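You operate a simulated robot arm through the tools that you are given. There is no shell and no other tool.

You are at the controls of a simulated robot arm. One attempt, no reset.

Task
Wash both marks off the worktop with the soapy sponge.
Fine: load the dish sponge at the soap dish first, and put it back. What is to be rubbed or washed off counts as gone when no trace of it is left.
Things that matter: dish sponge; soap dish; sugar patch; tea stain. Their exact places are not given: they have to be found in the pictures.

It is judged by the outcome, as a careful person would: the job done as asked, and still so three seconds after it is handed in. It fails if anything else is knocked over, pushed out of place, dropped, spilled or broken.

Robot
A 7-joint arm with a two-finger gripper on a trunk, on a base that drives. Base frame: it is fixed to the floor where the robot stands at the start and does not move with it; the origin is under the middle of the robot, x ahead of it, y to its left, z up; the surface under the hand at the start is at about z = 90. Readings come in cm, rad, newtons and seconds.
With the tool pointing down near the work surface it reaches from about 34 to 76 cm from the robot's upright axis, wherever it stands. Its first joint turns from -2.496 to 2.496 rad. Places, roughly: soap dish [70, -10, 90]; sugar patch [50, 0, 90]; tea stain [40, 20, 90]. Payload 2.45 kg.
The TCP is the grasp point between the finger pads, 2.6 cm short of the fingertips. In the tool frame z runs along the fingers and y along their closing line. Largest opening 9.6 cm; the body of the gripper starts 6.9 cm behind the TCP.
Orientation is that of the tool frame in the base frame, as a unit quaternion [w, x, y, z]. With the fingers straight down and closing along the base's y, the tool's x points along the base's -x, its y along +y and its z along -z.

Tools
- The arm moves only by the tool drive_tool. Its argument "plan" is a list of rows, each an object (a shift or turn left out is 0, a gripper value left out holds the last) with "gripper": the finger opening in cm, from 0 to 9.6; "offset": the shift along the base's x, y, z in cm, a list of three; "rotation": the turn, a rotation vector about the base's x, y, z in rad, a list of three. In form: [{"gripper": gripper, "offset": [dx, dy, dz], "rotation": [ax, ay, az]}, ...]. A call has 1 to 20 rows; each row shifts and turns the commanded pose from where the row before left it. Each row takes 0.2 s and may step no farther than 5 cm and 0.15 rad from the row before; otherwise, or with a gripper value out of range, the whole call is refused. Where a pose cannot be reached the arm comes as near as it can. A force on the tool above 40 N (or 10 N above the force at the start of the call, whichever is more), or a blocked arm, ends the call early, and 0.2 s more pass. The fingers move at their own pace and stop on an object; they squeeze with about 41 N. The grip force told is the motor's: it shows also when the fingers shut on nothing. Time passes only in rows, and 0.2 s behind the last, so rows that do not move let the fingers close. The reply holds the time, the measured pose of the TCP, the force on the tool along the base axes, the opening and the grip force, in the units named above and with some noise, with the torque about the TCP (base axes, N m) and any sound that the robot's microphone picked up.
- Cameras (640 x 400 px; columns grow to the right, rows downward): "scene" is now at [2.63, 15.92, 152.61]; the picture's right is [-0.27, -0.96, 0.00], its down [-0.70, 0.20, -0.69] and it looks along [0.66, -0.19, -0.73] (base axes); focal length 290 px, centre (320, 200). "wrist" rides on the gripper at [8.2, 0.3, -9.8] in the tool frame; the picture's right is [-0.04, 1.00, 0.00], its down [-0.73, -0.03, -0.68] and it looks along [-0.68, -0.03, 0.73] (tool axes); focal length 256 px, centre (320, 200).
- camera(camera): a new picture of that camera. It takes no simulated time.
- move_column(by): slides the trunk up (or, below 0, down) by that many cm; the arm and the scene camera ride with it, the base frame stays. It gives what a move gives, with no picture.
- base_move(legs): drives the robot by 1 to 6 legs, each [ahead, turn to the left] in cm and rad, along the robot's own axes; the way and the turn of a leg run together, so that a leg with both is an arc; at most 150 cm and 3.142 rad a leg. The arm and the cameras ride along, it lands a little off, and it stops where it bumps. It gives what a move gives.
- turn_head(pan, tilt): turns the head with the scene camera to pan (to the left, within 2.705 rad either way) and tilt (down, from -0.506 to 1.204), counted from straight ahead of the robot. It gives what a move gives.
- point_at(camera, pixels): for up to 12 pixels [column, row] of the newest picture of that camera ("zoom" is the newest enlarged one), the place [x, y, z] in the base frame of the surface seen there, good to about 0.2 cm. It takes no simulated time.
- inspect(camera, box): a new picture of the part [left, top, right, bottom] of that camera's present view, enlarged. It takes no simulated time.
- job_done(): hands the job in; it is judged then, once.

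Leave the gripper open and the arm clear of the work at the hand-in unless told otherwise.

The tools are called after "Emit:" as a command line: name --argument value ..., lists and objects as JSON in quotes. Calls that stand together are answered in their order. drive_tool: Moves the arm, as the interface text tells. Its arguments: {"type":"object","properties":{"plan":{"type":"array"}},"required":["plan"]} The other tools are called the same way: move_column (by) slides the trunk up or down; base_move (legs) drives the base; turn_head (pan, tilt) turns the head that bears the scene camera; camera (camera) takes a picture; point_at (camera, pixels) gives the place of the surface under pixels of a picture; inspect (camera, box) takes an enlarged picture of a part of a camera's view; job_done () hands the job in.

At the start:

```text
time_s: 0.0
ee_pos: [46.52, 21.41, 118.29]
ee_rot: [0.0, 0.0, 1.0, 0.0]
ft_force: [-0.6, 0.1, -0.4]
wrist_torque: [-0.05, 0.01, -0.01]
opening: 9.6
grip_force: 0.2
trunk travel left (down, up): [-57.5, 6.5]
robot x, y, heading: [-0.19, 0.25, 0.001]
head pan, tilt: [-0.278, 0.813]
```

scene: 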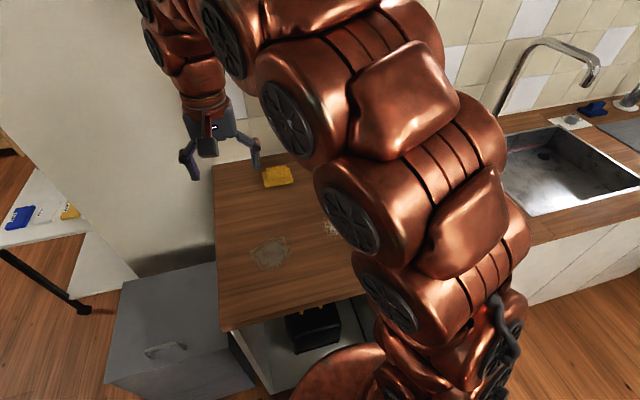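
wrist: 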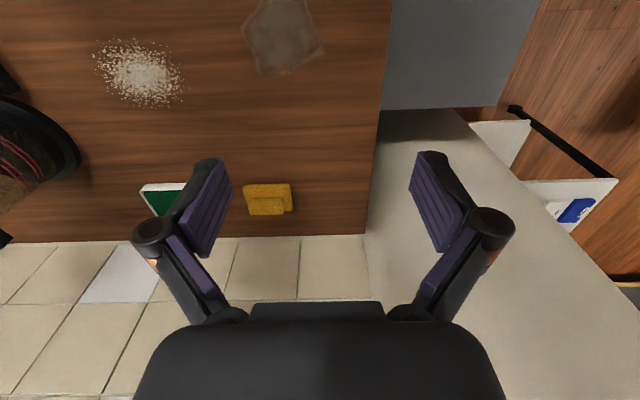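

I see a yellow sponge near wrist pixel (268,198), a white/green item at (163,198) that may be the soap dish, the sugar at (140,75) and the tea stain at (283,35). I'll enlarge these areas and read their places.

Emit:
camera --camera "wrist"

Emit:
point_at --camera "wrist" --pixels '[[268, 190], [265, 206], [246, 188], [290, 186], [285, 212], [163, 203], [145, 188], [140, 75], [283, 35], [97, 50], [180, 95], [240, 240]]'

Emit:
inspect --camera "wrist" --box '[100, 140, 340, 290]'

Emit:
inspect --camera "scene" --box '[200, 130, 400, 330]'

```text
taken
```

wrist: 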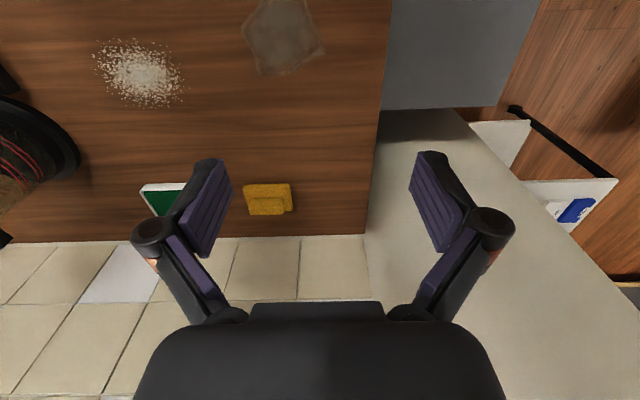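

```text
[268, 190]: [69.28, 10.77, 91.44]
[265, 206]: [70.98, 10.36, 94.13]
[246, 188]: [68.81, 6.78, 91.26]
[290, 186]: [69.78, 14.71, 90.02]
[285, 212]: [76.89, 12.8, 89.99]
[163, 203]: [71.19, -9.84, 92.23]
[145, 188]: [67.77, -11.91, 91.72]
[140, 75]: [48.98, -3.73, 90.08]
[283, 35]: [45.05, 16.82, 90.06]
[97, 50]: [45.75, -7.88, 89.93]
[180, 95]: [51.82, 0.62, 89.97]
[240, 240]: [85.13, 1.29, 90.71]
```

```text
2.67 times, centred on (220, 215) of wrist
```

zoom: 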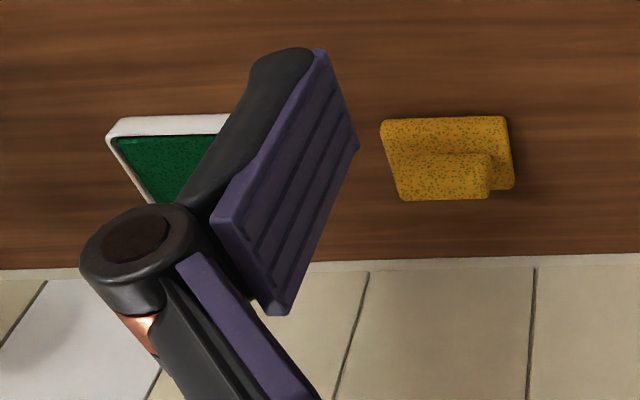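

```text
2.00 times, centred on (300, 230) of scene
```

zoom: 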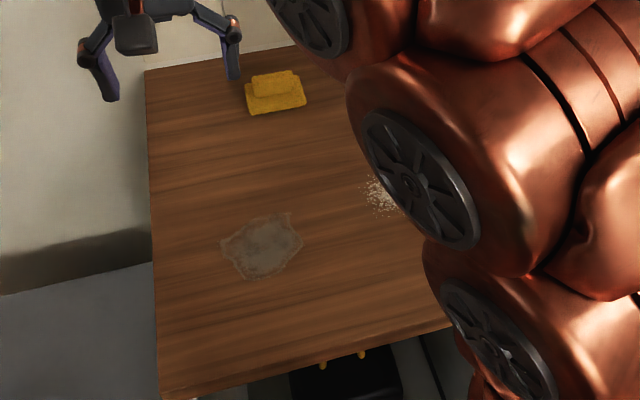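

The sponge sits near (71, 10.5), and it has a slab with a ridge on top. The soap dish (green pad, white rim) is near (71, -10). A finger hides part of the dish, so I'll move the hand sideways at the same height to see both clearly.

Emit:
drive_tool --plan '[{"gripper": 9.6, "offset": [0, -3, 0]}, {"offset": [0, -3, 0]}, {"offset": [0, -3, 0]}, {"offset": [0, -3, 0]}, {"offset": [0, -3, 0]}, {"offset": [0, -3, 0]}, {"offset": [0, -3, 0]}, {"offset": [0, 0, 0]}]'

Emit:
camera --camera "wrist"

Emit:
camera --camera "scene"

```text
time_s: 1.8
ee_pos: [46.49, 0.38, 118.38]
ee_rot: [0.0, 0.0, 1.0, 0.0]
ft_force: [0.2, -0.6, 0.2]
wrist_torque: [0.0, -0.01, 0.0]
opening: 9.6
grip_force: 0.0
trunk travel left (down, up): [-57.5, 6.5]
robot x, y, heading: [-0.16, 0.02, -0.004]
head pan, tilt: [-0.278, 0.813]
```

```text
taken
```

wrist: 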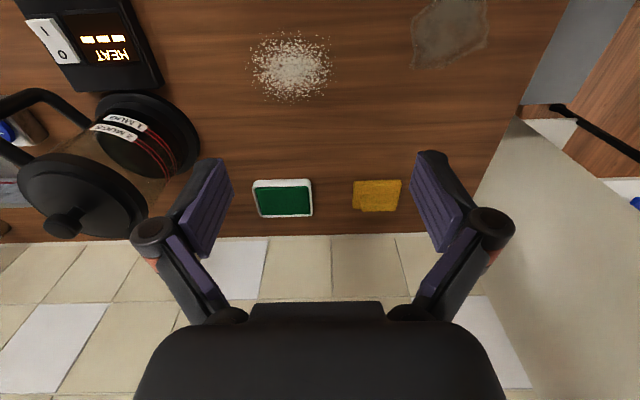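

```text
taken
```

scene: 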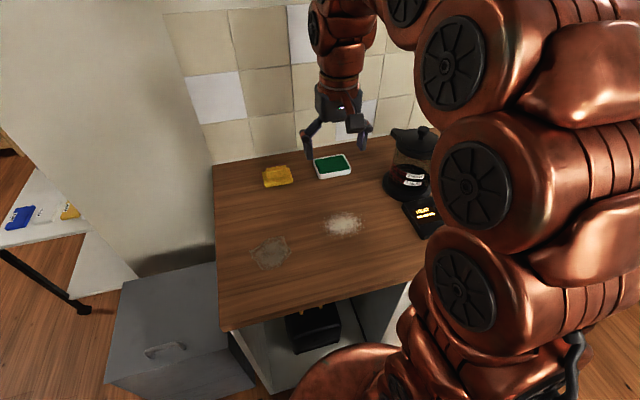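

Now I see the green soap pad in a white dish at wrist (284,198), the sponge at (377,195), sugar at (290,65), tea stain at (450,30), and a glass jug on a heater to the left (-y side), which I must keep clear of. I'll enlarge and measure.

Emit:
inspect --camera "wrist" --box '[235, 160, 425, 279]'

Emit:
point_at --camera "wrist" --pixels '[[254, 182], [311, 180], [312, 215], [262, 217], [285, 200], [263, 188], [305, 187], [354, 183], [400, 182], [398, 210], [362, 209], [378, 195]]'

Emit:
inspect --camera "scene" --box '[240, 140, 400, 240]'

```text
3.36 times, centred on (330, 220) of wrist
```

zoom: 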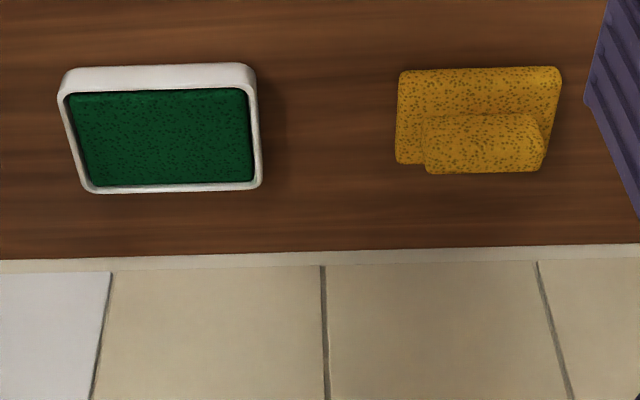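

```text
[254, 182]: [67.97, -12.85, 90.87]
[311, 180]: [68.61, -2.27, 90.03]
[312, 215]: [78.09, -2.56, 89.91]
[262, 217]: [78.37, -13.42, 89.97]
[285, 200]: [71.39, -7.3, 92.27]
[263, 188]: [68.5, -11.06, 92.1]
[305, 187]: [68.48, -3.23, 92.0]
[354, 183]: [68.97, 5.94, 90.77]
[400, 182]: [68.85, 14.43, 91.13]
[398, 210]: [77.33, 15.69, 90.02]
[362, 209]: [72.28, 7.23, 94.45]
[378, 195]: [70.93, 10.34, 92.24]
```

```text
4.00 times, centred on (320, 190) of scene
```

zoom: 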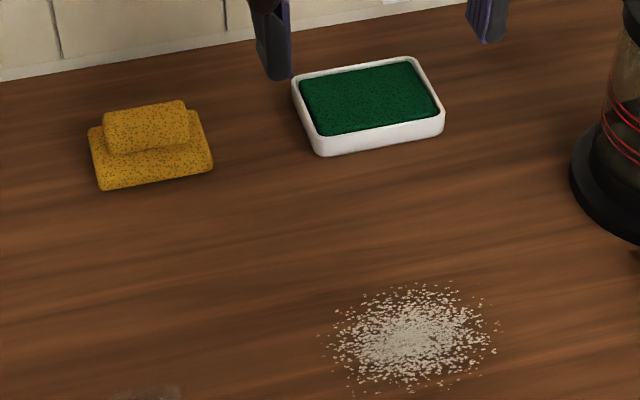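

The ridge on the sponge is the grip and looks about 6 cm long in y and 3 cm wide in x. I'll measure its corners in the zoom, then the heater and jug edges so I know where to stay out.

Emit:
point_at --camera "zoom" --pixels '[[107, 116], [183, 105], [112, 148], [187, 140], [147, 125], [92, 135], [101, 184], [209, 166], [200, 114], [150, 172], [370, 95], [318, 150]]'

Emit:
point_at --camera "wrist" --pixels '[[165, 80], [130, 15], [200, 150], [175, 110], [100, 60], [60, 225], [150, 130], [170, 190]]'

Emit:
inspect --camera "scene" --box '[230, 200, 390, 300]'

```text
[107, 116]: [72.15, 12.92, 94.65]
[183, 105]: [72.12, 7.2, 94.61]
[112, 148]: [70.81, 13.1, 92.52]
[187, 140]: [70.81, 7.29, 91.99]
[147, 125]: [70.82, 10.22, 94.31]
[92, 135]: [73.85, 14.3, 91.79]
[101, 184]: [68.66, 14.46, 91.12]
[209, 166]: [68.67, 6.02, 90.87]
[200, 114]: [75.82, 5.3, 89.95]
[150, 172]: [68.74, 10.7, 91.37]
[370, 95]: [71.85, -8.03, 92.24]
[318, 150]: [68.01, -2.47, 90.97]
```

```text
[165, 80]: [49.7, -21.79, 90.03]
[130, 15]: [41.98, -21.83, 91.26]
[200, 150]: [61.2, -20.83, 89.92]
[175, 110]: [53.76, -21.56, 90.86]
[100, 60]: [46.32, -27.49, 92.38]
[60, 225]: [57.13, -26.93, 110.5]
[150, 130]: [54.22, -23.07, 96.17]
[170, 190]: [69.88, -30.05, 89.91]
```

```text
4.00 times, centred on (310, 250) of scene
```

zoom: 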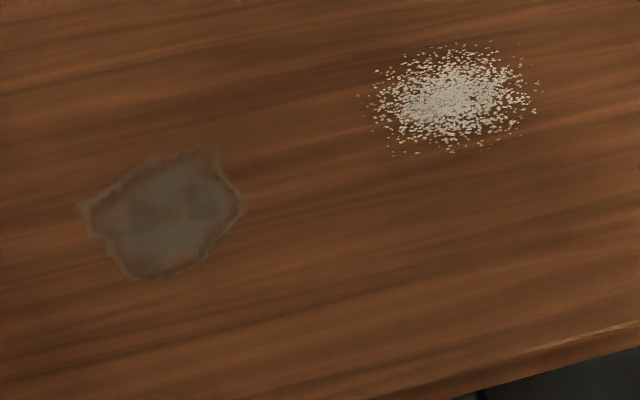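

The heater's near edge is at about y = -21, with the jug at roughly x 50–60. Next I'll measure the outlines of the tea stain (zoom 80–247, 150–280) and the sugar (358–540, 40–155).

Emit:
point_at --camera "zoom" --pixels '[[80, 205], [247, 208], [215, 148], [135, 282], [110, 265], [210, 255], [355, 95], [542, 85], [462, 38], [393, 157], [485, 152], [525, 60]]'

```text
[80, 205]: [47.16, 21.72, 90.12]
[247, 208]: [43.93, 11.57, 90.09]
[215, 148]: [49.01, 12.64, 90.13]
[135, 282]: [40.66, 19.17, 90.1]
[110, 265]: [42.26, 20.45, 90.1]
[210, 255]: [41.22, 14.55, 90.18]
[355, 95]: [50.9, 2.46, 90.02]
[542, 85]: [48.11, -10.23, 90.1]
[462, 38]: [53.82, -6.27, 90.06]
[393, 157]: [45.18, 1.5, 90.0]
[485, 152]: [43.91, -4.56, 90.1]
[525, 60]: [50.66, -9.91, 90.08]
```

Tea covers x 40.5–49.5, y 11.3–22; sugar covers x 43.5–54, y -10.5 to 2.6. The sponge ridge is centred near (72.1, 10.1) with its top at 94.65. I'll bring the open hand above the sponge for a close look.

Emit:
drive_tool --plan '[{"gripper": 9.6, "offset": [2.5, 1.0, 0]}, {"offset": [2.5, 1.0, 0]}, {"offset": [2.5, 1.0, 0]}, {"offset": [2.5, 1.0, 0]}, {"offset": [2.5, 1.0, 0]}, {"offset": [2.5, 1.0, -1]}, {"offset": [2.5, 1.0, -1]}, {"offset": [2.5, 1.0, -2]}, {"offset": [2.5, 1.0, -2]}, {"offset": [2.5, 0.7, -2]}, {"offset": [0, 0, -2]}, {"offset": [0, 0, 0]}]'

Emit:
camera --camera "wrist"

Emit:
camera --camera "scene"

```text
time_s: 4.4
ee_pos: [70.47, 9.85, 108.31]
ee_rot: [0.0, -0.001, 1.0, 0.0]
ft_force: [0.6, 1.0, 0.1]
wrist_torque: [-0.05, -0.01, 0.0]
opening: 9.6
grip_force: 0.2
out of reach, approached as far as the arm can: row 10
trunk travel left (down, up): [-57.5, 6.5]
robot x, y, heading: [0.15, 0.2, 0.001]
head pan, tilt: [-0.278, 0.813]
```

```text
taken
```

wrist: 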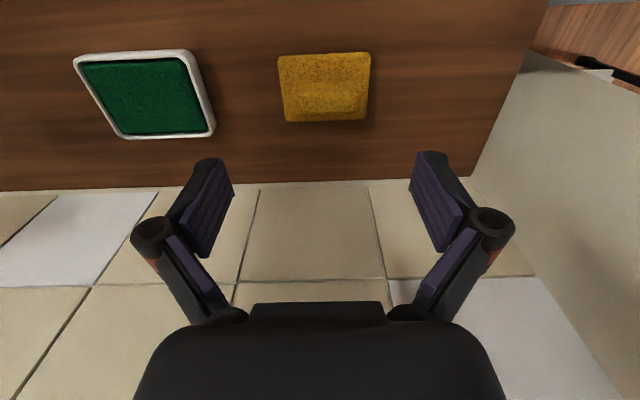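

```text
taken
```

scene: 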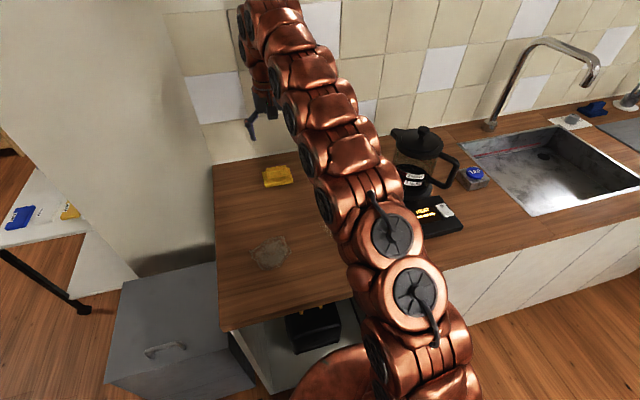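

The arm hit its reach limit a bit early at this height. Before committing, I'll check the other coloured items (scene (20,215), (70,210), (472,177), (595,107)) to be sure the yellow thing on the worktop is the dish sponge.

Emit:
inspect --camera "scene" --box '[0, 160, 128, 240]'

Emit:
inspect --camera "scene" --box '[440, 70, 640, 195]'

Emit:
inspect --camera "wrist" --box '[240, 30, 400, 130]'

Emit:
point_at --camera "zoom" --pixels '[[155, 110], [515, 100], [185, 245], [505, 255], [185, 355], [500, 355], [340, 300], [340, 250], [340, 150], [340, 355], [195, 300], [495, 300]]'

```text
5.00 times, centred on (64, 200) of scene
```

zoom: 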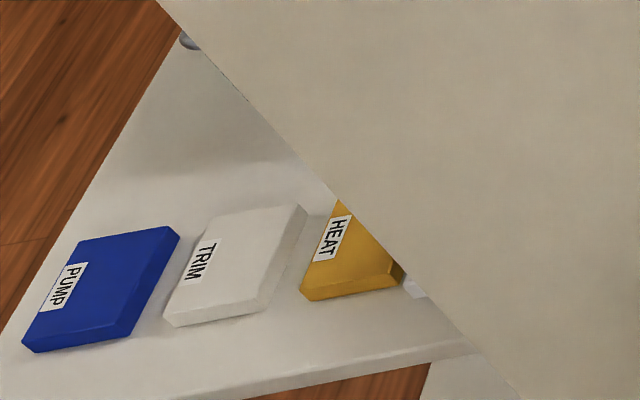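

```text
3.20 times, centred on (540, 132) of scene
```

zoom: 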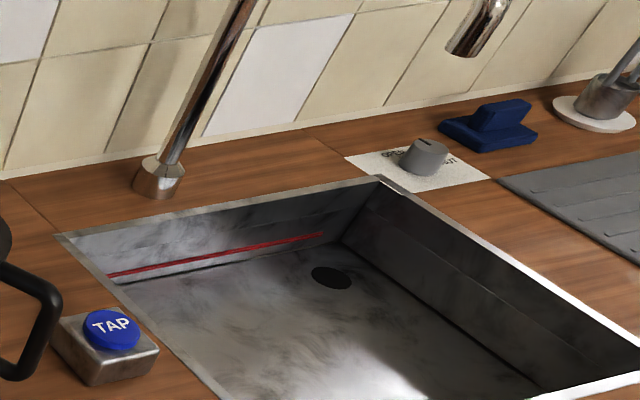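

```text
4.00 times, centred on (320, 80) of wrist
```

zoom: 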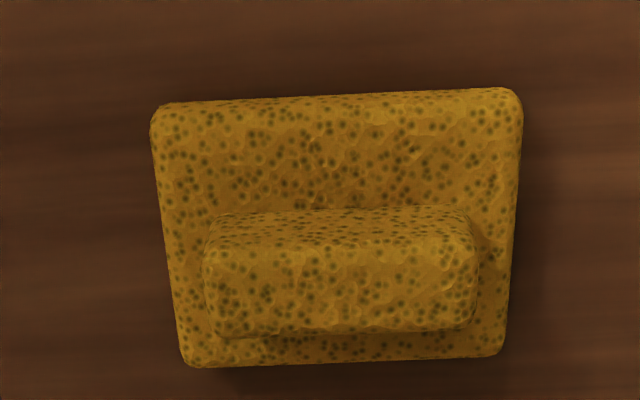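

```text
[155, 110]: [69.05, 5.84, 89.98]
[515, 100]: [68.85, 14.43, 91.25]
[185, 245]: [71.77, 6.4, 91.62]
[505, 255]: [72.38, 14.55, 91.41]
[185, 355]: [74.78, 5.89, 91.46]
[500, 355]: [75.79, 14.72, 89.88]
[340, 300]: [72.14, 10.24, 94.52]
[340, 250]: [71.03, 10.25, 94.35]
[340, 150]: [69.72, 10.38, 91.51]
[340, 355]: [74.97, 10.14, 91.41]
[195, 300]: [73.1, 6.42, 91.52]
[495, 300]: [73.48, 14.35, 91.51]
```

The tray on the left holds labelled blocks, so it isn't relevant. There's a blue ridged thing by the sink at scene (595,107), so I'll look closer to be sure which is the dish sponge.

Emit:
inspect --camera "scene" --box '[560, 85, 640, 135]'

Emit:
point_at --camera "zoom" --pixels '[[260, 130], [300, 190], [360, 110], [140, 180], [320, 200], [400, 170]]'

```text
8.00 times, centred on (600, 110) of scene
```

zoom: 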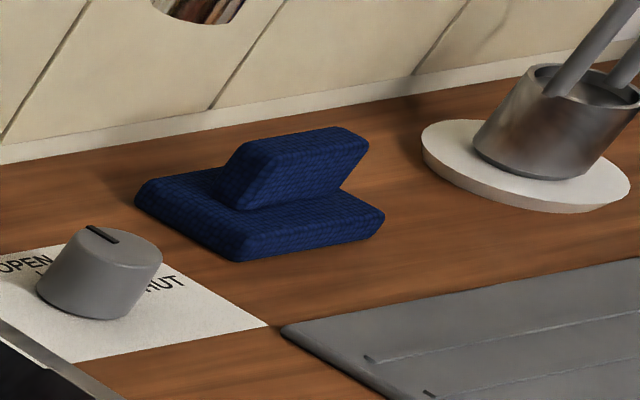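

```text
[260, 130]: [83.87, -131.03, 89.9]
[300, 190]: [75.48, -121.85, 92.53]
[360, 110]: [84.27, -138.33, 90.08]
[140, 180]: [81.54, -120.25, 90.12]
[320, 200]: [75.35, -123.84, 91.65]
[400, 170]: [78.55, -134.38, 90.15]
```

The blue one is a woven cloth at (78,-127), so the yellow porous one is the dish sponge. Next I'll check how close the beige wall on the left (+y) side is, and lower the hand a little.

Emit:
point_at --camera "wrist" --pixels '[[520, 80], [500, 130], [560, 90], [475, 176], [540, 150], [545, 10]]'

Emit:
point_at --camera "scene" --pixels '[[215, 200], [200, 220], [215, 270], [180, 260], [150, 265], [150, 200], [220, 310]]'

Emit:
drive_tool --plan '[{"gripper": 9.6, "offset": [0, 0, -2]}, {"offset": [0, 0, -2]}, {"offset": [0, 0, -2]}, {"offset": [0, 0, -2]}, {"offset": [0, 0, 0]}]'

```text
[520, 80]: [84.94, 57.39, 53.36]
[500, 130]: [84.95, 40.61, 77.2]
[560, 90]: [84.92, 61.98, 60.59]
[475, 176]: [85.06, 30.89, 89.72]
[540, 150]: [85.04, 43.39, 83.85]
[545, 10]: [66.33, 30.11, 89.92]
```

```text
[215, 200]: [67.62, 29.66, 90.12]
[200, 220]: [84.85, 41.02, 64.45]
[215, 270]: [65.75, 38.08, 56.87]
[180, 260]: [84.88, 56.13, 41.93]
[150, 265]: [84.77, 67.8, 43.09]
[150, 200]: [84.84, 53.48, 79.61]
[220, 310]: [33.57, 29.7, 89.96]
```

```text
time_s: 5.6
ee_pos: [70.44, 9.78, 100.51]
ee_rot: [0.0, 0.0, 1.0, 0.001]
ft_force: [0.9, 0.0, 0.2]
wrist_torque: [-0.01, -0.01, -0.02]
opening: 9.6
grip_force: 0.1
trunk travel left (down, up): [-57.5, 6.5]
robot x, y, heading: [-0.02, 0.18, -0.001]
head pan, tilt: [-0.278, 0.813]
```

The beige surface is the back wall at x = 85 and the worktop runs out to y ≈ 30, so there's room. The hand is now at (70.44, 9.78, 100.5). I'll centre it over the ridge at (72.0, 10.15) and check with the wrist camera.

Emit:
drive_tool --plan '[{"gripper": 9.6, "offset": [0.8, 0.2, 0]}, {"offset": [0.75, 0.15, 0]}, {"offset": [0, 0, -1]}, {"offset": [0, 0, 0]}]'

Emit:
camera --camera "wrist"

Emit:
inspect --camera "scene" --box '[210, 90, 338, 210]'

```text
time_s: 6.6
ee_pos: [72.03, 10.21, 99.42]
ee_rot: [0.0, 0.0, 1.0, 0.0]
ft_force: [0.7, 0.0, 0.9]
wrist_torque: [0.0, 0.03, 0.01]
opening: 9.58
grip_force: 0.1
trunk travel left (down, up): [-57.5, 6.5]
robot x, y, heading: [-0.05, -0.03, 0.003]
head pan, tilt: [-0.278, 0.813]
```

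```text
taken
```

wrist: 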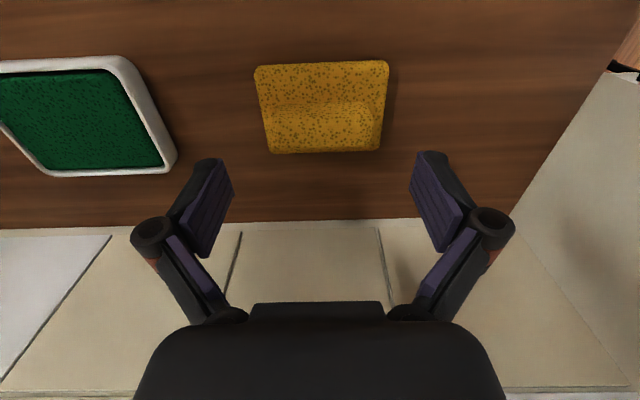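

```text
3.33 times, centred on (274, 150) of scene
```

zoom: 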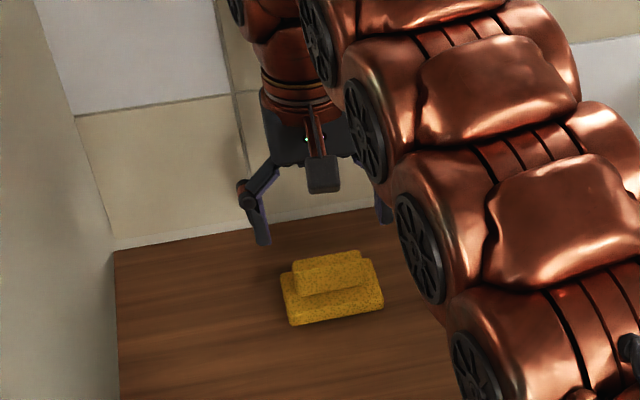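

The hand is centred over the sponge. I'll take one more close measurement of the ridge edges before going down.

Emit:
inspect --camera "wrist" --box '[240, 40, 400, 165]'

Emit:
point_at --camera "wrist" --pixels '[[272, 120], [276, 143], [376, 120], [374, 140], [325, 108], [325, 120], [325, 135], [325, 147], [325, 151], [270, 140], [380, 135], [325, 90]]'

```text
3.20 times, centred on (320, 102) of wrist
```

zoom: 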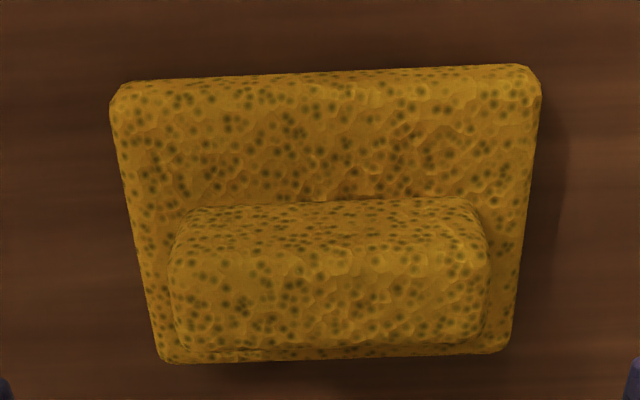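

```text
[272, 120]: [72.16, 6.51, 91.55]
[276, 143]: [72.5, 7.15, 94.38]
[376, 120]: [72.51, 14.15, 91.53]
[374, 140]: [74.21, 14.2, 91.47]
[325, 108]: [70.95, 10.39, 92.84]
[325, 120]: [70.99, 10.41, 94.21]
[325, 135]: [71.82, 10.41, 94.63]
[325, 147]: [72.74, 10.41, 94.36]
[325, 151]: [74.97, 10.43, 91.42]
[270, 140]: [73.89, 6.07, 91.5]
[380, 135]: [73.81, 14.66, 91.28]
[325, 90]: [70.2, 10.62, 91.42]
```

The ridge spans x 70.9–73.0, y about 7.0–13.3, z 91.5–94.65, and the hand is centred on it. I'll go down to TCP z ≈ 94.8 (tips about 0.7 cm above the slab) and close.

Emit:
drive_tool --plan '[{"gripper": 9.6, "offset": [-0.05, -0.05, -1.2]}, {"offset": [0, 0, -1.2]}, {"offset": [0, 0, -1.2]}, {"offset": [0, 0, -1.0]}, {"offset": [0, 0, 0]}]'

Emit:
camera --camera "wrist"

```text
time_s: 7.8
ee_pos: [72.0, 10.12, 94.97]
ee_rot: [0.0, 0.001, 1.0, 0.0]
ft_force: [0.1, -0.3, 0.2]
wrist_torque: [0.0, -0.01, -0.03]
opening: 9.58
grip_force: 0.0
trunk travel left (down, up): [-57.5, 6.5]
robot x, y, heading: [0.34, -0.05, 0.004]
head pan, tilt: [-0.278, 0.813]
```

```text
taken
```

wrist: 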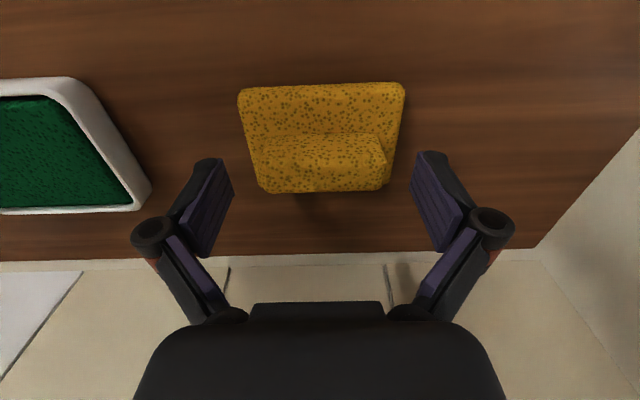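

The ridge sits between the pads. I'll close on it.

Emit:
drive_tool --plan '[{"gripper": 7.5, "offset": [0, 0, 0]}, {"gripper": 6.5, "offset": [0, 0, 0]}, {"gripper": 5.0, "offset": [0, 0, 0]}, {"gripper": 4.0, "offset": [0, 0, 0]}, {"offset": [0, 0, 0]}, {"offset": [0, 0, 0]}]'

Emit:
camera --camera "wrist"

```text
time_s: 9.2
ee_pos: [72.11, 10.15, 95.05]
ee_rot: [0.001, 0.0, 1.0, -0.001]
ft_force: [1.5, 2.9, 7.4]
wrist_torque: [0.15, -0.05, 0.04]
opening: 6.38
grip_force: 41.3
trunk travel left (down, up): [-57.5, 6.5]
robot x, y, heading: [0.02, 0.24, 0.0]
head pan, tilt: [-0.278, 0.813]
```

```text
taken
```

wrist: 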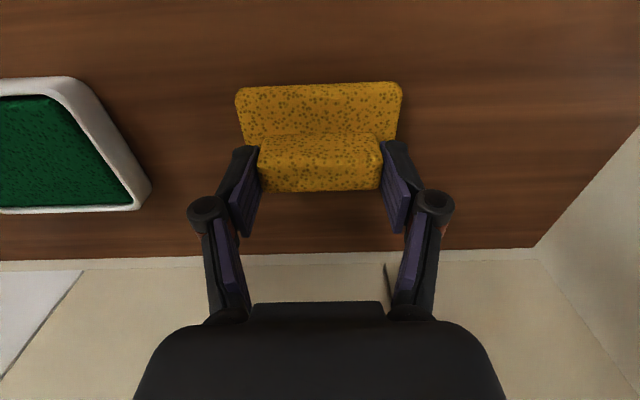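

Gripped at 6.38 cm opening with 41 N. I'll lift the sponge slowly by 6 cm and look.

Emit:
drive_tool --plan '[{"gripper": 4.0, "offset": [0, 0, 1]}, {"offset": [0, 0, 1]}, {"offset": [0, 0, 1]}, {"offset": [0, 0, 1.5]}, {"offset": [0, 0, 1.5]}, {"offset": [0, 0, 0]}]'

Emit:
camera --camera "wrist"

Emit:
camera --camera "scene"

```text
time_s: 10.6
ee_pos: [72.04, 10.04, 100.88]
ee_rot: [0.001, 0.0, 1.0, 0.0]
ft_force: [-0.9, -0.7, 0.6]
wrist_torque: [-0.01, 0.01, 0.02]
opening: 6.38
grip_force: 40.7
trunk travel left (down, up): [-57.5, 6.5]
robot x, y, heading: [0.11, 0.09, -0.002]
head pan, tilt: [-0.278, 0.813]
```

```text
taken
```

wrist: 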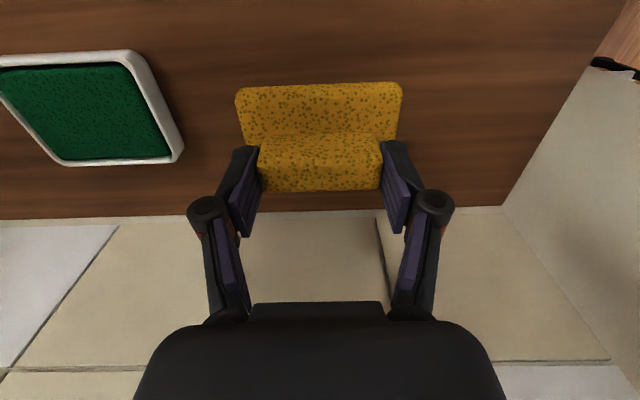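

```text
taken
```

scene: 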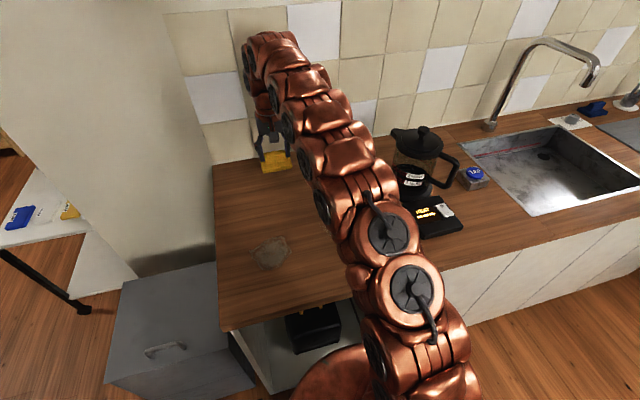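

The sponge is held firmly and level. I'll move part way toward the soap dish (sponge bottom about 3.5 cm above its rim) and look at the pad's edges.

Emit:
drive_tool --plan '[{"gripper": 4.0, "offset": [0, -1.5, 0.5]}, {"offset": [0, -2, 0]}, {"offset": [0, -2, 0]}, {"offset": [0, -2, 0]}, {"offset": [0, -1.5, 0]}, {"offset": [0, 0, 0]}]'

Emit:
camera --camera "wrist"

Emit:
inspect --camera "wrist" --box '[60, 40, 280, 178]'

```text
time_s: 12.0
ee_pos: [72.03, 1.21, 101.47]
ee_rot: [0.0, 0.0, 1.0, 0.0]
ft_force: [-0.2, 0.2, -1.1]
wrist_torque: [-0.01, 0.02, 0.01]
opening: 6.37
grip_force: 41.3
trunk travel left (down, up): [-57.5, 6.5]
robot x, y, heading: [-0.35, 0.19, 0.001]
head pan, tilt: [-0.278, 0.813]
```

```text
taken
```

wrist: 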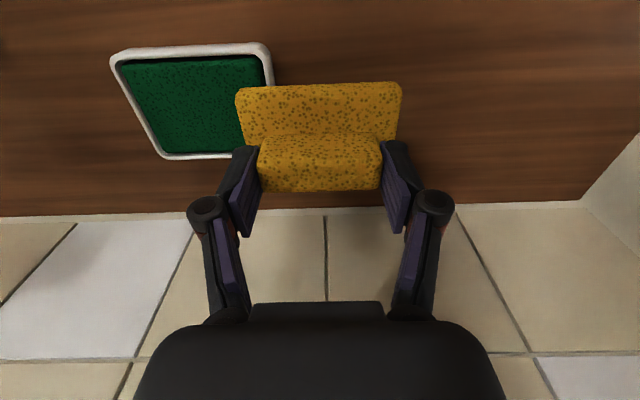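

```text
2.90 times, centred on (170, 109) of wrist
```

zoom: 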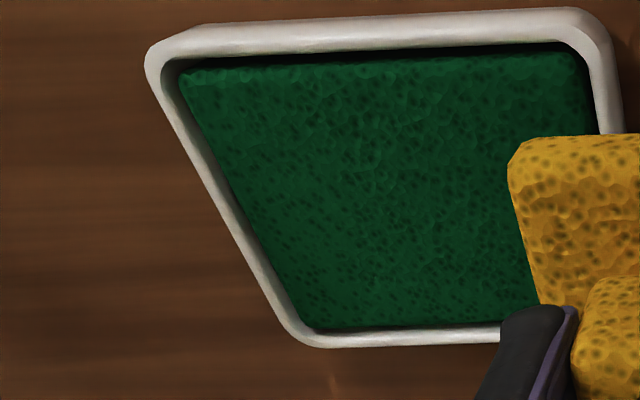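

Emit:
point_at --camera "zoom" --pixels '[[190, 80], [570, 62], [310, 318], [490, 315], [160, 50], [575, 22], [300, 338], [495, 336], [400, 190], [240, 240], [605, 100], [595, 90]]'

```text
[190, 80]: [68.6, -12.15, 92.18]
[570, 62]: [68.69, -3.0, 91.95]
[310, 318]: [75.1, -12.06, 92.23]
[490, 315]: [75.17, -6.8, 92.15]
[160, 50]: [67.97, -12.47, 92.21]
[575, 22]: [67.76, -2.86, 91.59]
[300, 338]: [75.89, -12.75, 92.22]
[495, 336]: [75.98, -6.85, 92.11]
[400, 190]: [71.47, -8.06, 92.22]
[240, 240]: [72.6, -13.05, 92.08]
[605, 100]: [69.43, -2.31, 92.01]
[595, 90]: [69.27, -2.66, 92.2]
```

The soap pad spans x 68.6–75.2, y -12.3 to -2.9, level with the rim at z 92.2. The sponge fits inside it with TCP at about (72.1, -7.7), and contact should be at TCP z ≈ 97.25. I'll move above it and lower to just over contact.

Emit:
drive_tool --plan '[{"gripper": 4.0, "offset": [0, -2, 0]}, {"offset": [0, -2, 0]}, {"offset": [0, -2, 0]}, {"offset": [0, -1.9, 0]}, {"offset": [0.07, -1, 0]}, {"offset": [0, 0, -1.2]}, {"offset": [0, 0, -1.2]}, {"offset": [0, 0, -1.0]}, {"offset": [0, 0, 0]}]'

Emit:
camera --camera "wrist"

```text
time_s: 14.0
ee_pos: [71.98, -7.83, 98.12]
ee_rot: [0.0, 0.0, 1.0, 0.0]
ft_force: [0.9, 0.8, -0.6]
wrist_torque: [0.0, -0.04, 0.01]
opening: 6.35
grip_force: 40.9
trunk travel left (down, up): [-57.5, 6.5]
robot x, y, heading: [-0.32, 0.17, 0.002]
head pan, tilt: [-0.278, 0.813]
```

```text
taken
```

wrist: 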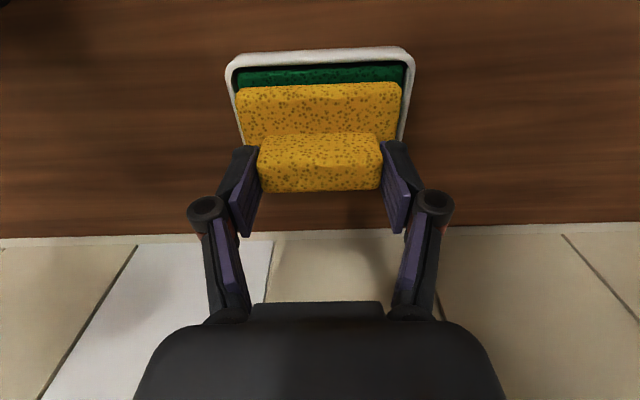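

The sponge hovers centred over the green pad. I'll press down in small steps and watch the force.

Emit:
drive_tool --plan '[{"gripper": 4.0, "offset": [0, 0, -0.4]}, {"offset": [0, 0, -0.3]}, {"offset": [0, 0, -0.2]}, {"offset": [0, 0, -0.1]}, {"offset": [0, 0, 0]}]'

```text
time_s: 15.2
ee_pos: [72.07, -7.78, 97.17]
ee_rot: [0.002, 0.0, 1.0, 0.0]
ft_force: [6.1, 1.0, 24.5]
wrist_torque: [0.14, 0.09, -0.03]
opening: 6.37
grip_force: 40.7
trunk travel left (down, up): [-57.5, 6.5]
robot x, y, heading: [-0.01, 0.19, 0.001]
head pan, tilt: [-0.278, 0.813]
```

Firm contact: 24.5 N down on the pad. I'll ease off a touch and hold for about a second and a half so the sponge takes up soap. I won't rub sideways, so the dish stays put.

Emit:
drive_tool --plan '[{"gripper": 4.0, "offset": [0, 0, 0.05]}, {"offset": [0, 0, 0]}, {"offset": [0, 0, 0]}, {"offset": [0, 0, 0]}, {"offset": [0, 0, 0]}, {"offset": [0, 0, 0]}, {"offset": [0, 0, 0]}, {"offset": [0, 0, 0]}]'

Emit:
inspect --camera "wrist" --box '[200, 30, 440, 180]'

```text
time_s: 17.0
ee_pos: [71.97, -7.79, 97.15]
ee_rot: [0.001, 0.0, 1.0, 0.0]
ft_force: [9.0, -0.1, 36.9]
wrist_torque: [-0.02, -0.22, 0.02]
opening: 6.4
grip_force: 41.2
trunk travel left (down, up): [-57.5, 6.5]
robot x, y, heading: [-0.04, -0.19, -0.001]
head pan, tilt: [-0.278, 0.813]
```

```text
2.67 times, centred on (320, 105) of wrist
```

zoom: 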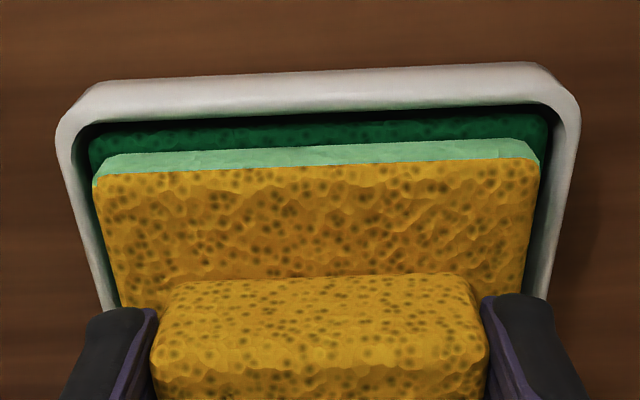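

The sponge's lower edge is now pale green, so it has taken soap. The force crept up to 37 N, so I'll lift straight up now and check that the dish stays put.

Emit:
drive_tool --plan '[{"gripper": 4.0, "offset": [0, 0, 0.3]}, {"offset": [0, 0, 0.5]}, {"offset": [0, 0, 1]}, {"offset": [0, 0, 1.5]}, {"offset": [0, 0, 1.5]}, {"offset": [0, 0, 0]}]'

Emit:
camera --camera "wrist"

Emit:
inspect --camera "wrist" --box '[200, 30, 440, 180]'

```text
time_s: 18.4
ee_pos: [72.05, -7.72, 101.82]
ee_rot: [-0.001, 0.0, 1.0, 0.0]
ft_force: [0.7, -0.5, -0.5]
wrist_torque: [0.01, 0.0, 0.05]
opening: 6.35
grip_force: 41.0
trunk travel left (down, up): [-57.5, 6.5]
robot x, y, heading: [0.22, 0.06, -0.0]
head pan, tilt: [-0.278, 0.813]
```

```text
taken
```

wrist: 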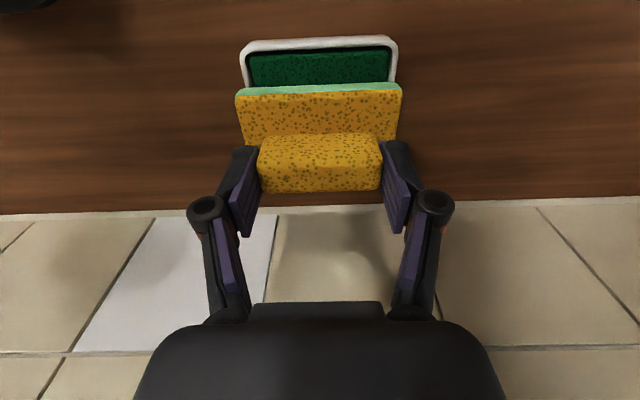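

```text
2.67 times, centred on (320, 105) of wrist
```

zoom: 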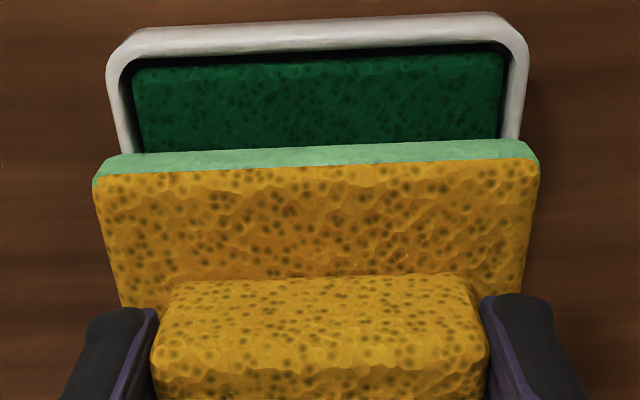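

The sponge bottom is soapy and the dish hasn't moved. Next I'll carry it to the far side of the sugar patch, at about (57.5, -6.5), staying high and well clear of the jug at y < -20.

Emit:
drive_tool --plan '[{"gripper": 4.0, "offset": [-2, 0.2, 0]}, {"offset": [-2.5, 0.2, 0]}, {"offset": [-2.5, 0.2, 0]}, {"offset": [-2.5, 0.2, 0]}, {"offset": [-2.5, 0.2, 0]}, {"offset": [-2.5, 0.2, -1]}, {"offset": [0, 0, -1.5]}, {"offset": [0, 0, -1.5]}, {"offset": [0, 0, 0]}]'

Emit:
camera --camera "wrist"

Emit:
camera --camera "scene"

```text
time_s: 20.4
ee_pos: [57.63, -6.62, 97.79]
ee_rot: [0.0, 0.0, 1.0, 0.001]
ft_force: [-0.3, 0.3, -0.8]
wrist_torque: [0.0, 0.04, 0.01]
opening: 6.36
grip_force: 40.9
trunk travel left (down, up): [-57.5, 6.5]
robot x, y, heading: [0.04, -0.08, 0.001]
head pan, tilt: [-0.278, 0.813]
```

```text
taken
```

wrist: 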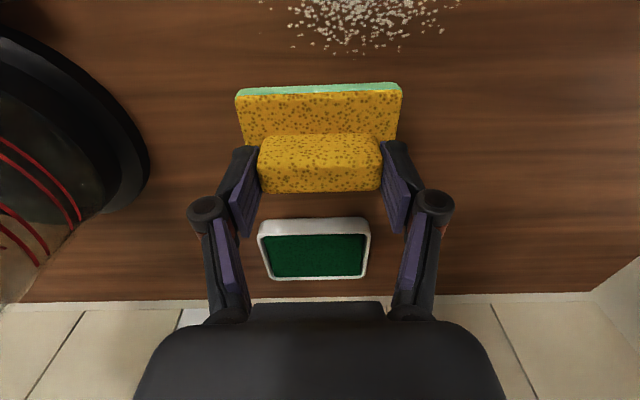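

```text
taken
```

scene: 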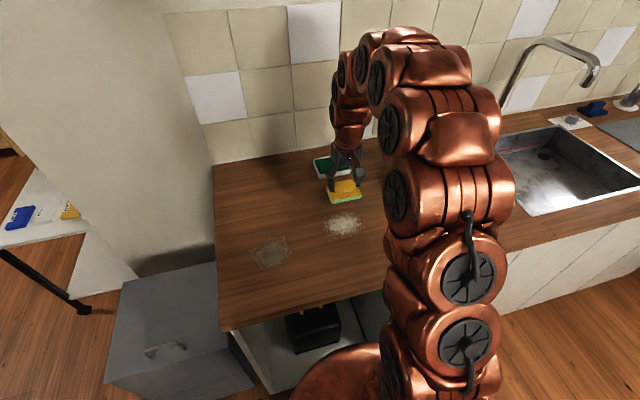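

Sugar is just ahead of the sponge and the jug is well clear of the hand. I'll check where the arm's elbow links are relative to the jug before sweeping.

Emit:
point_at --camera "scene" --pixels '[[400, 195], [450, 110], [480, 190], [470, 275], [395, 50], [350, 110], [500, 100], [510, 200]]'

Emit:
drive_tool --plan '[{"gripper": 4.0, "offset": [0, 0, -1]}, {"offset": [0, 0, -1]}, {"offset": [0, 0, -0.4]}, {"offset": [0, 0, -0.2]}, {"offset": [0, 0, 0]}]'

```text
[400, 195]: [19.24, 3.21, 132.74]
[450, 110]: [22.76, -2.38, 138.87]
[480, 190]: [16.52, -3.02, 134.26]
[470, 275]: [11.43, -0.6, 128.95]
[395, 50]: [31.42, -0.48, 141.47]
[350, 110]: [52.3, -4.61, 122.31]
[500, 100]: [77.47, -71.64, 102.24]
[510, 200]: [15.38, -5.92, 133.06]
```

```text
time_s: 21.6
ee_pos: [57.63, -6.55, 95.27]
ee_rot: [0.0, 0.0, 1.0, -0.001]
ft_force: [0.1, 0.2, -0.7]
wrist_torque: [-0.02, 0.02, -0.03]
opening: 6.35
grip_force: 40.9
trunk travel left (down, up): [-57.5, 6.5]
robot x, y, heading: [0.23, -0.03, -0.0]
head pan, tilt: [-0.278, 0.813]
```

The links are all above z 120, so they're clear. The sponge is at 95.27 with no contact yet, so I'll ease down further.

Emit:
drive_tool --plan '[{"gripper": 4.0, "offset": [0, 0, -0.15]}, {"offset": [0, 0, -0.1]}, {"offset": [0, 0, -0.05]}, {"offset": [0, 0, 0]}]'

```text
time_s: 22.6
ee_pos: [57.72, -6.52, 94.82]
ee_rot: [0.0, 0.0, 1.0, 0.0]
ft_force: [0.3, -0.5, -1.3]
wrist_torque: [0.01, 0.04, -0.01]
opening: 6.36
grip_force: 40.9
trunk travel left (down, up): [-57.5, 6.5]
robot x, y, heading: [-0.32, -0.37, 0.001]
head pan, tilt: [-0.278, 0.813]
```

Still no contact at 94.82, so the sponge probably slid slightly up in the grip at the dish. I'll keep easing down.

Emit:
drive_tool --plan '[{"gripper": 4.0, "offset": [0, 0, -0.1]}, {"offset": [0, 0, -0.05]}, {"offset": [0, 0, 0]}]'

```text
time_s: 23.4
ee_pos: [57.67, -6.62, 94.99]
ee_rot: [0.001, 0.0, 1.0, 0.0]
ft_force: [-0.1, 2.9, 19.1]
wrist_torque: [0.14, 0.15, 0.06]
opening: 6.37
grip_force: 40.9
trunk travel left (down, up): [-57.5, 6.5]
robot x, y, heading: [-0.06, -0.01, 0.003]
head pan, tilt: [-0.278, 0.813]
```

Contact at 19 N. I'll sweep the first stroke toward the robot (x 57.6 → 41) along y ≈ -6.6, in small steps.

Emit:
drive_tool --plan '[{"gripper": 4.0, "offset": [-0.5, 0, 0.03]}, {"offset": [-1, 0, 0]}, {"offset": [-1, 0, 0]}, {"offset": [-1, 0, 0]}, {"offset": [-1, 0, 0]}, {"offset": [-1, 0, 0]}, {"offset": [0, 0, 0]}]'

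Emit:
camera --camera "wrist"

Emit:
inspect --camera "scene" --box '[230, 160, 390, 280]'

```text
time_s: 25.0
ee_pos: [52.03, -6.58, 94.94]
ee_rot: [0.0, 0.0, 1.0, 0.0]
ft_force: [14.0, 1.1, 25.4]
wrist_torque: [-0.03, -0.42, 0.05]
opening: 6.37
grip_force: 41.2
trunk travel left (down, up): [-57.5, 6.5]
robot x, y, heading: [0.02, 0.18, 0.001]
head pan, tilt: [-0.278, 0.813]
```

```text
taken
```

wrist: 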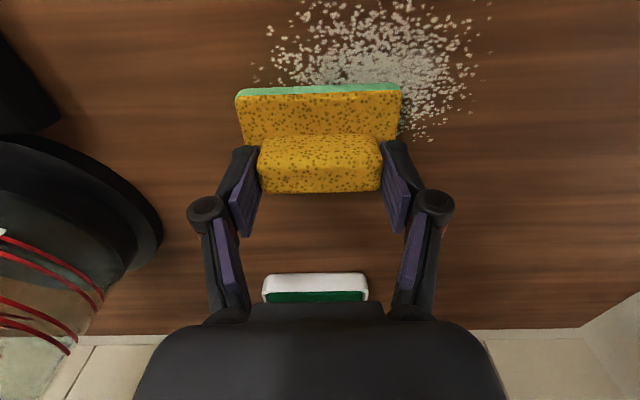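

```text
3.33 times, centred on (310, 220) of scene
```

zoom: 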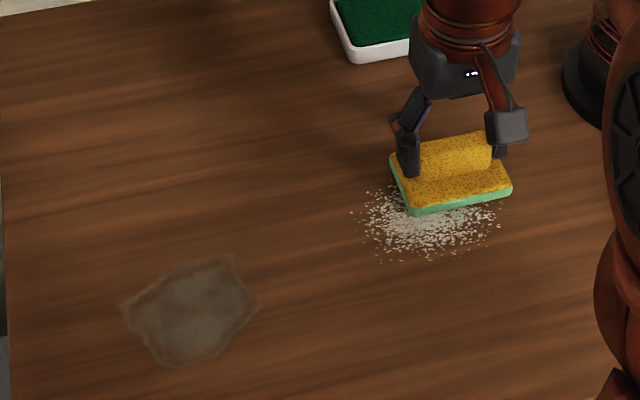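

The sponge is gliding over the sugar and the swept area behind it is clean. I'll ease the pressure slightly and continue the stroke to x ≈ 41.

Emit:
drive_tool --plan '[{"gripper": 4.0, "offset": [-1, 0, 0.05]}, {"offset": [-1, 0, 0]}, {"offset": [-1, 0, 0]}, {"offset": [-1, 0, 0]}, {"offset": [-1, 0, 0]}, {"offset": [-1, 0, 0]}, {"offset": [0, 0, 0]}]'

Emit:
camera --camera "wrist"

```text
time_s: 26.6
ee_pos: [46.22, -6.56, 94.92]
ee_rot: [0.0, 0.0, 1.0, 0.001]
ft_force: [13.2, -0.4, 25.4]
wrist_torque: [0.02, -0.16, 0.05]
opening: 6.37
grip_force: 41.0
trunk travel left (down, up): [-57.5, 6.5]
robot x, y, heading: [-0.06, -0.19, 0.003]
head pan, tilt: [-0.278, 0.813]
```

```text
taken
```

wrist: 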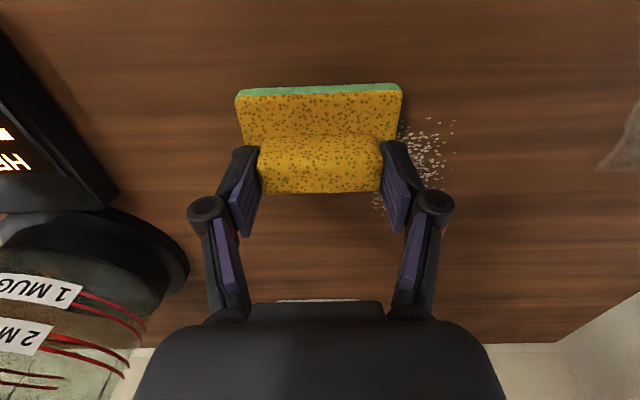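

It wipes clean where it passes. Remaining sugar is on the +y side at wrist (430,155). I'll finish the stroke to x ≈ 42.5, shift to y ≈ -1.5 and sweep back outward.

Emit:
drive_tool --plan '[{"gripper": 4.0, "offset": [-1, 0, 0.03]}, {"offset": [-1, 0, 0]}, {"offset": [-1, 0, 0]}, {"offset": [-0.7, 0, 0]}, {"offset": [0, 1, 0]}, {"offset": [0, 1, 0]}, {"offset": [0, 1, 0]}, {"offset": [0, 1, 0]}, {"offset": [0, 1, 0]}, {"offset": [0, 0, 0]}]'

Emit:
camera --camera "wrist"

```text
time_s: 28.8
ee_pos: [42.3, -1.46, 94.94]
ee_rot: [0.0, 0.0, 1.0, 0.0]
ft_force: [-1.5, -10.4, 12.5]
wrist_torque: [-0.43, 0.19, 0.05]
opening: 6.36
grip_force: 41.0
trunk travel left (down, up): [-57.5, 6.5]
robot x, y, heading: [-0.04, -0.07, 0.002]
head pan, tilt: [-0.278, 0.813]
```

```text
taken
```

wrist: 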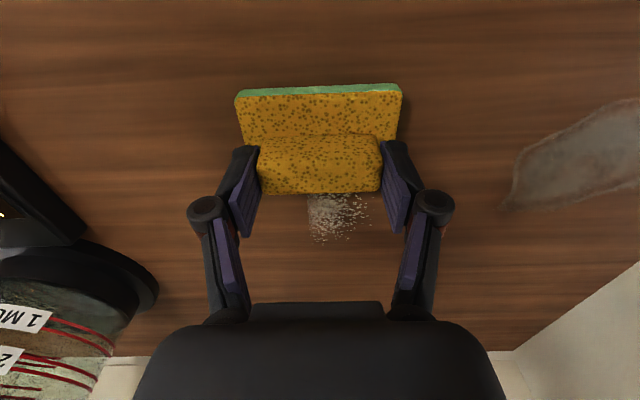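

The remaining sugar lies straight ahead of the sponge at wrist (335,215). I'll shift 1 cm further in +y and sweep outward over it to x ≈ 57.

Emit:
drive_tool --plan '[{"gripper": 4.0, "offset": [0, 1, -0.02]}, {"offset": [1, 0, 0]}, {"offset": [1, 0, 0]}, {"offset": [1, 0, 0]}, {"offset": [1, 0, 0]}, {"offset": [1, 0, 0]}, {"offset": [1, 0, 0]}, {"offset": [1, 0, 0]}, {"offset": [0, 0, 0]}]'

Emit:
camera --camera "wrist"

```text
time_s: 30.8
ee_pos: [49.29, -0.62, 94.94]
ee_rot: [0.001, 0.0, 1.0, 0.001]
ft_force: [-7.9, -1.2, 11.5]
wrist_torque: [0.04, 0.32, 0.05]
opening: 6.36
grip_force: 40.5
trunk travel left (down, up): [-57.5, 6.5]
robot x, y, heading: [0.36, -0.05, -0.003]
head pan, tilt: [-0.278, 0.813]
```

```text
taken
```

wrist: 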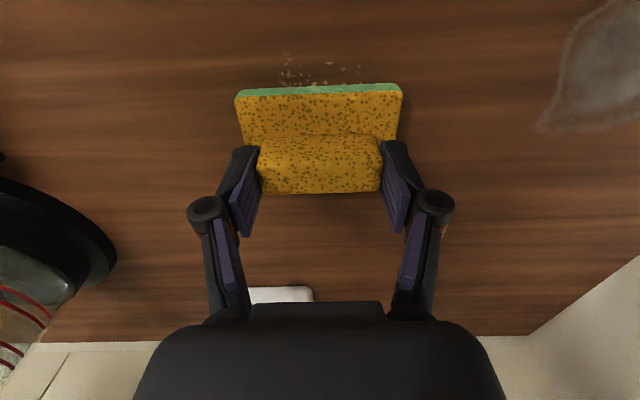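

Faint traces are left behind the sponge at wrist (285–360, 55–80). I'll finish the outward stroke, then come back with a little more pressure.

Emit:
drive_tool --plan '[{"gripper": 4.0, "offset": [1, 0, 0]}, {"offset": [1, 0, 0]}, {"offset": [1, 0, 0]}, {"offset": [1, 0, 0]}, {"offset": [1, 0, 0]}, {"offset": [1, 0, 0]}, {"offset": [0, 0, -0.05]}, {"offset": [-1, 0, 0]}, {"offset": [-1, 0, 0]}, {"offset": [-1, 0, 0]}, {"offset": [-1, 0, 0]}, {"offset": [0, 0, 0]}]'

Emit:
camera --camera "wrist"

```text
time_s: 33.4
ee_pos: [51.39, -0.47, 94.93]
ee_rot: [0.0, 0.0, 1.0, 0.0]
ft_force: [8.9, 1.1, 21.3]
wrist_torque: [0.04, -0.38, -0.04]
opening: 6.35
grip_force: 41.0
trunk travel left (down, up): [-57.5, 6.5]
robot x, y, heading: [0.06, -0.0, 0.002]
head pan, tilt: [-0.278, 0.813]
```

```text
taken
```

wrist: 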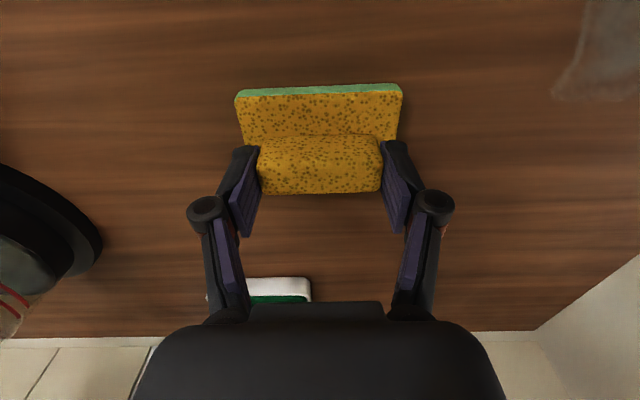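

The traces seem to have faded. I'll continue the return stroke over the whole patch, then shift across toward y ≈ -6 and back for full coverage.

Emit:
drive_tool --plan '[{"gripper": 4.0, "offset": [-1, 0, 0.02]}, {"offset": [-1, 0, 0]}, {"offset": [-1, 0, 0]}, {"offset": [-1, 0, 0]}, {"offset": [-1, 0, 0]}, {"offset": [-1, 0, 0]}, {"offset": [-1, 0, 0]}, {"offset": [-1, 0, 0]}, {"offset": [0, 0, 0]}]'

Emit:
camera --camera "wrist"

Emit:
inspect --camera "scene" --box '[230, 160, 390, 280]'

```text
time_s: 35.4
ee_pos: [43.3, -0.59, 94.89]
ee_rot: [0.0, 0.0, 1.0, 0.0]
ft_force: [19.1, -0.5, 33.9]
wrist_torque: [-0.01, -0.41, 0.05]
opening: 6.38
grip_force: 40.9
trunk travel left (down, up): [-57.5, 6.5]
robot x, y, heading: [0.02, -0.13, -0.001]
head pan, tilt: [-0.278, 0.813]
```

```text
taken
```

wrist: 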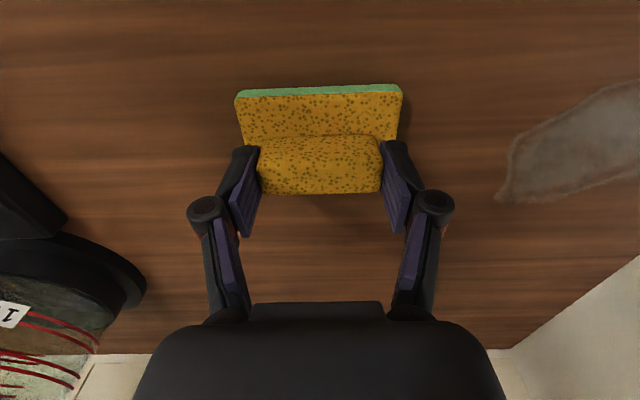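

```text
3.33 times, centred on (310, 220) of scene
```

zoom: 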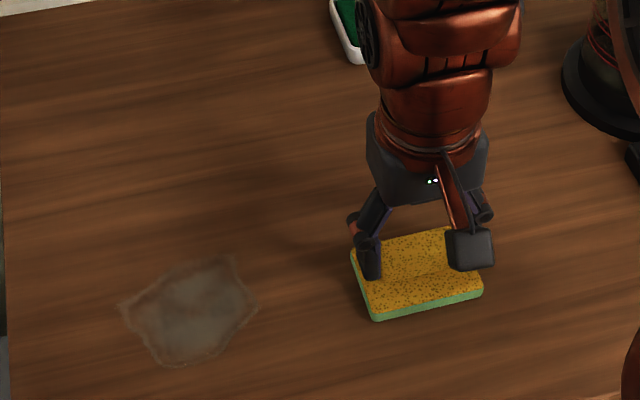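

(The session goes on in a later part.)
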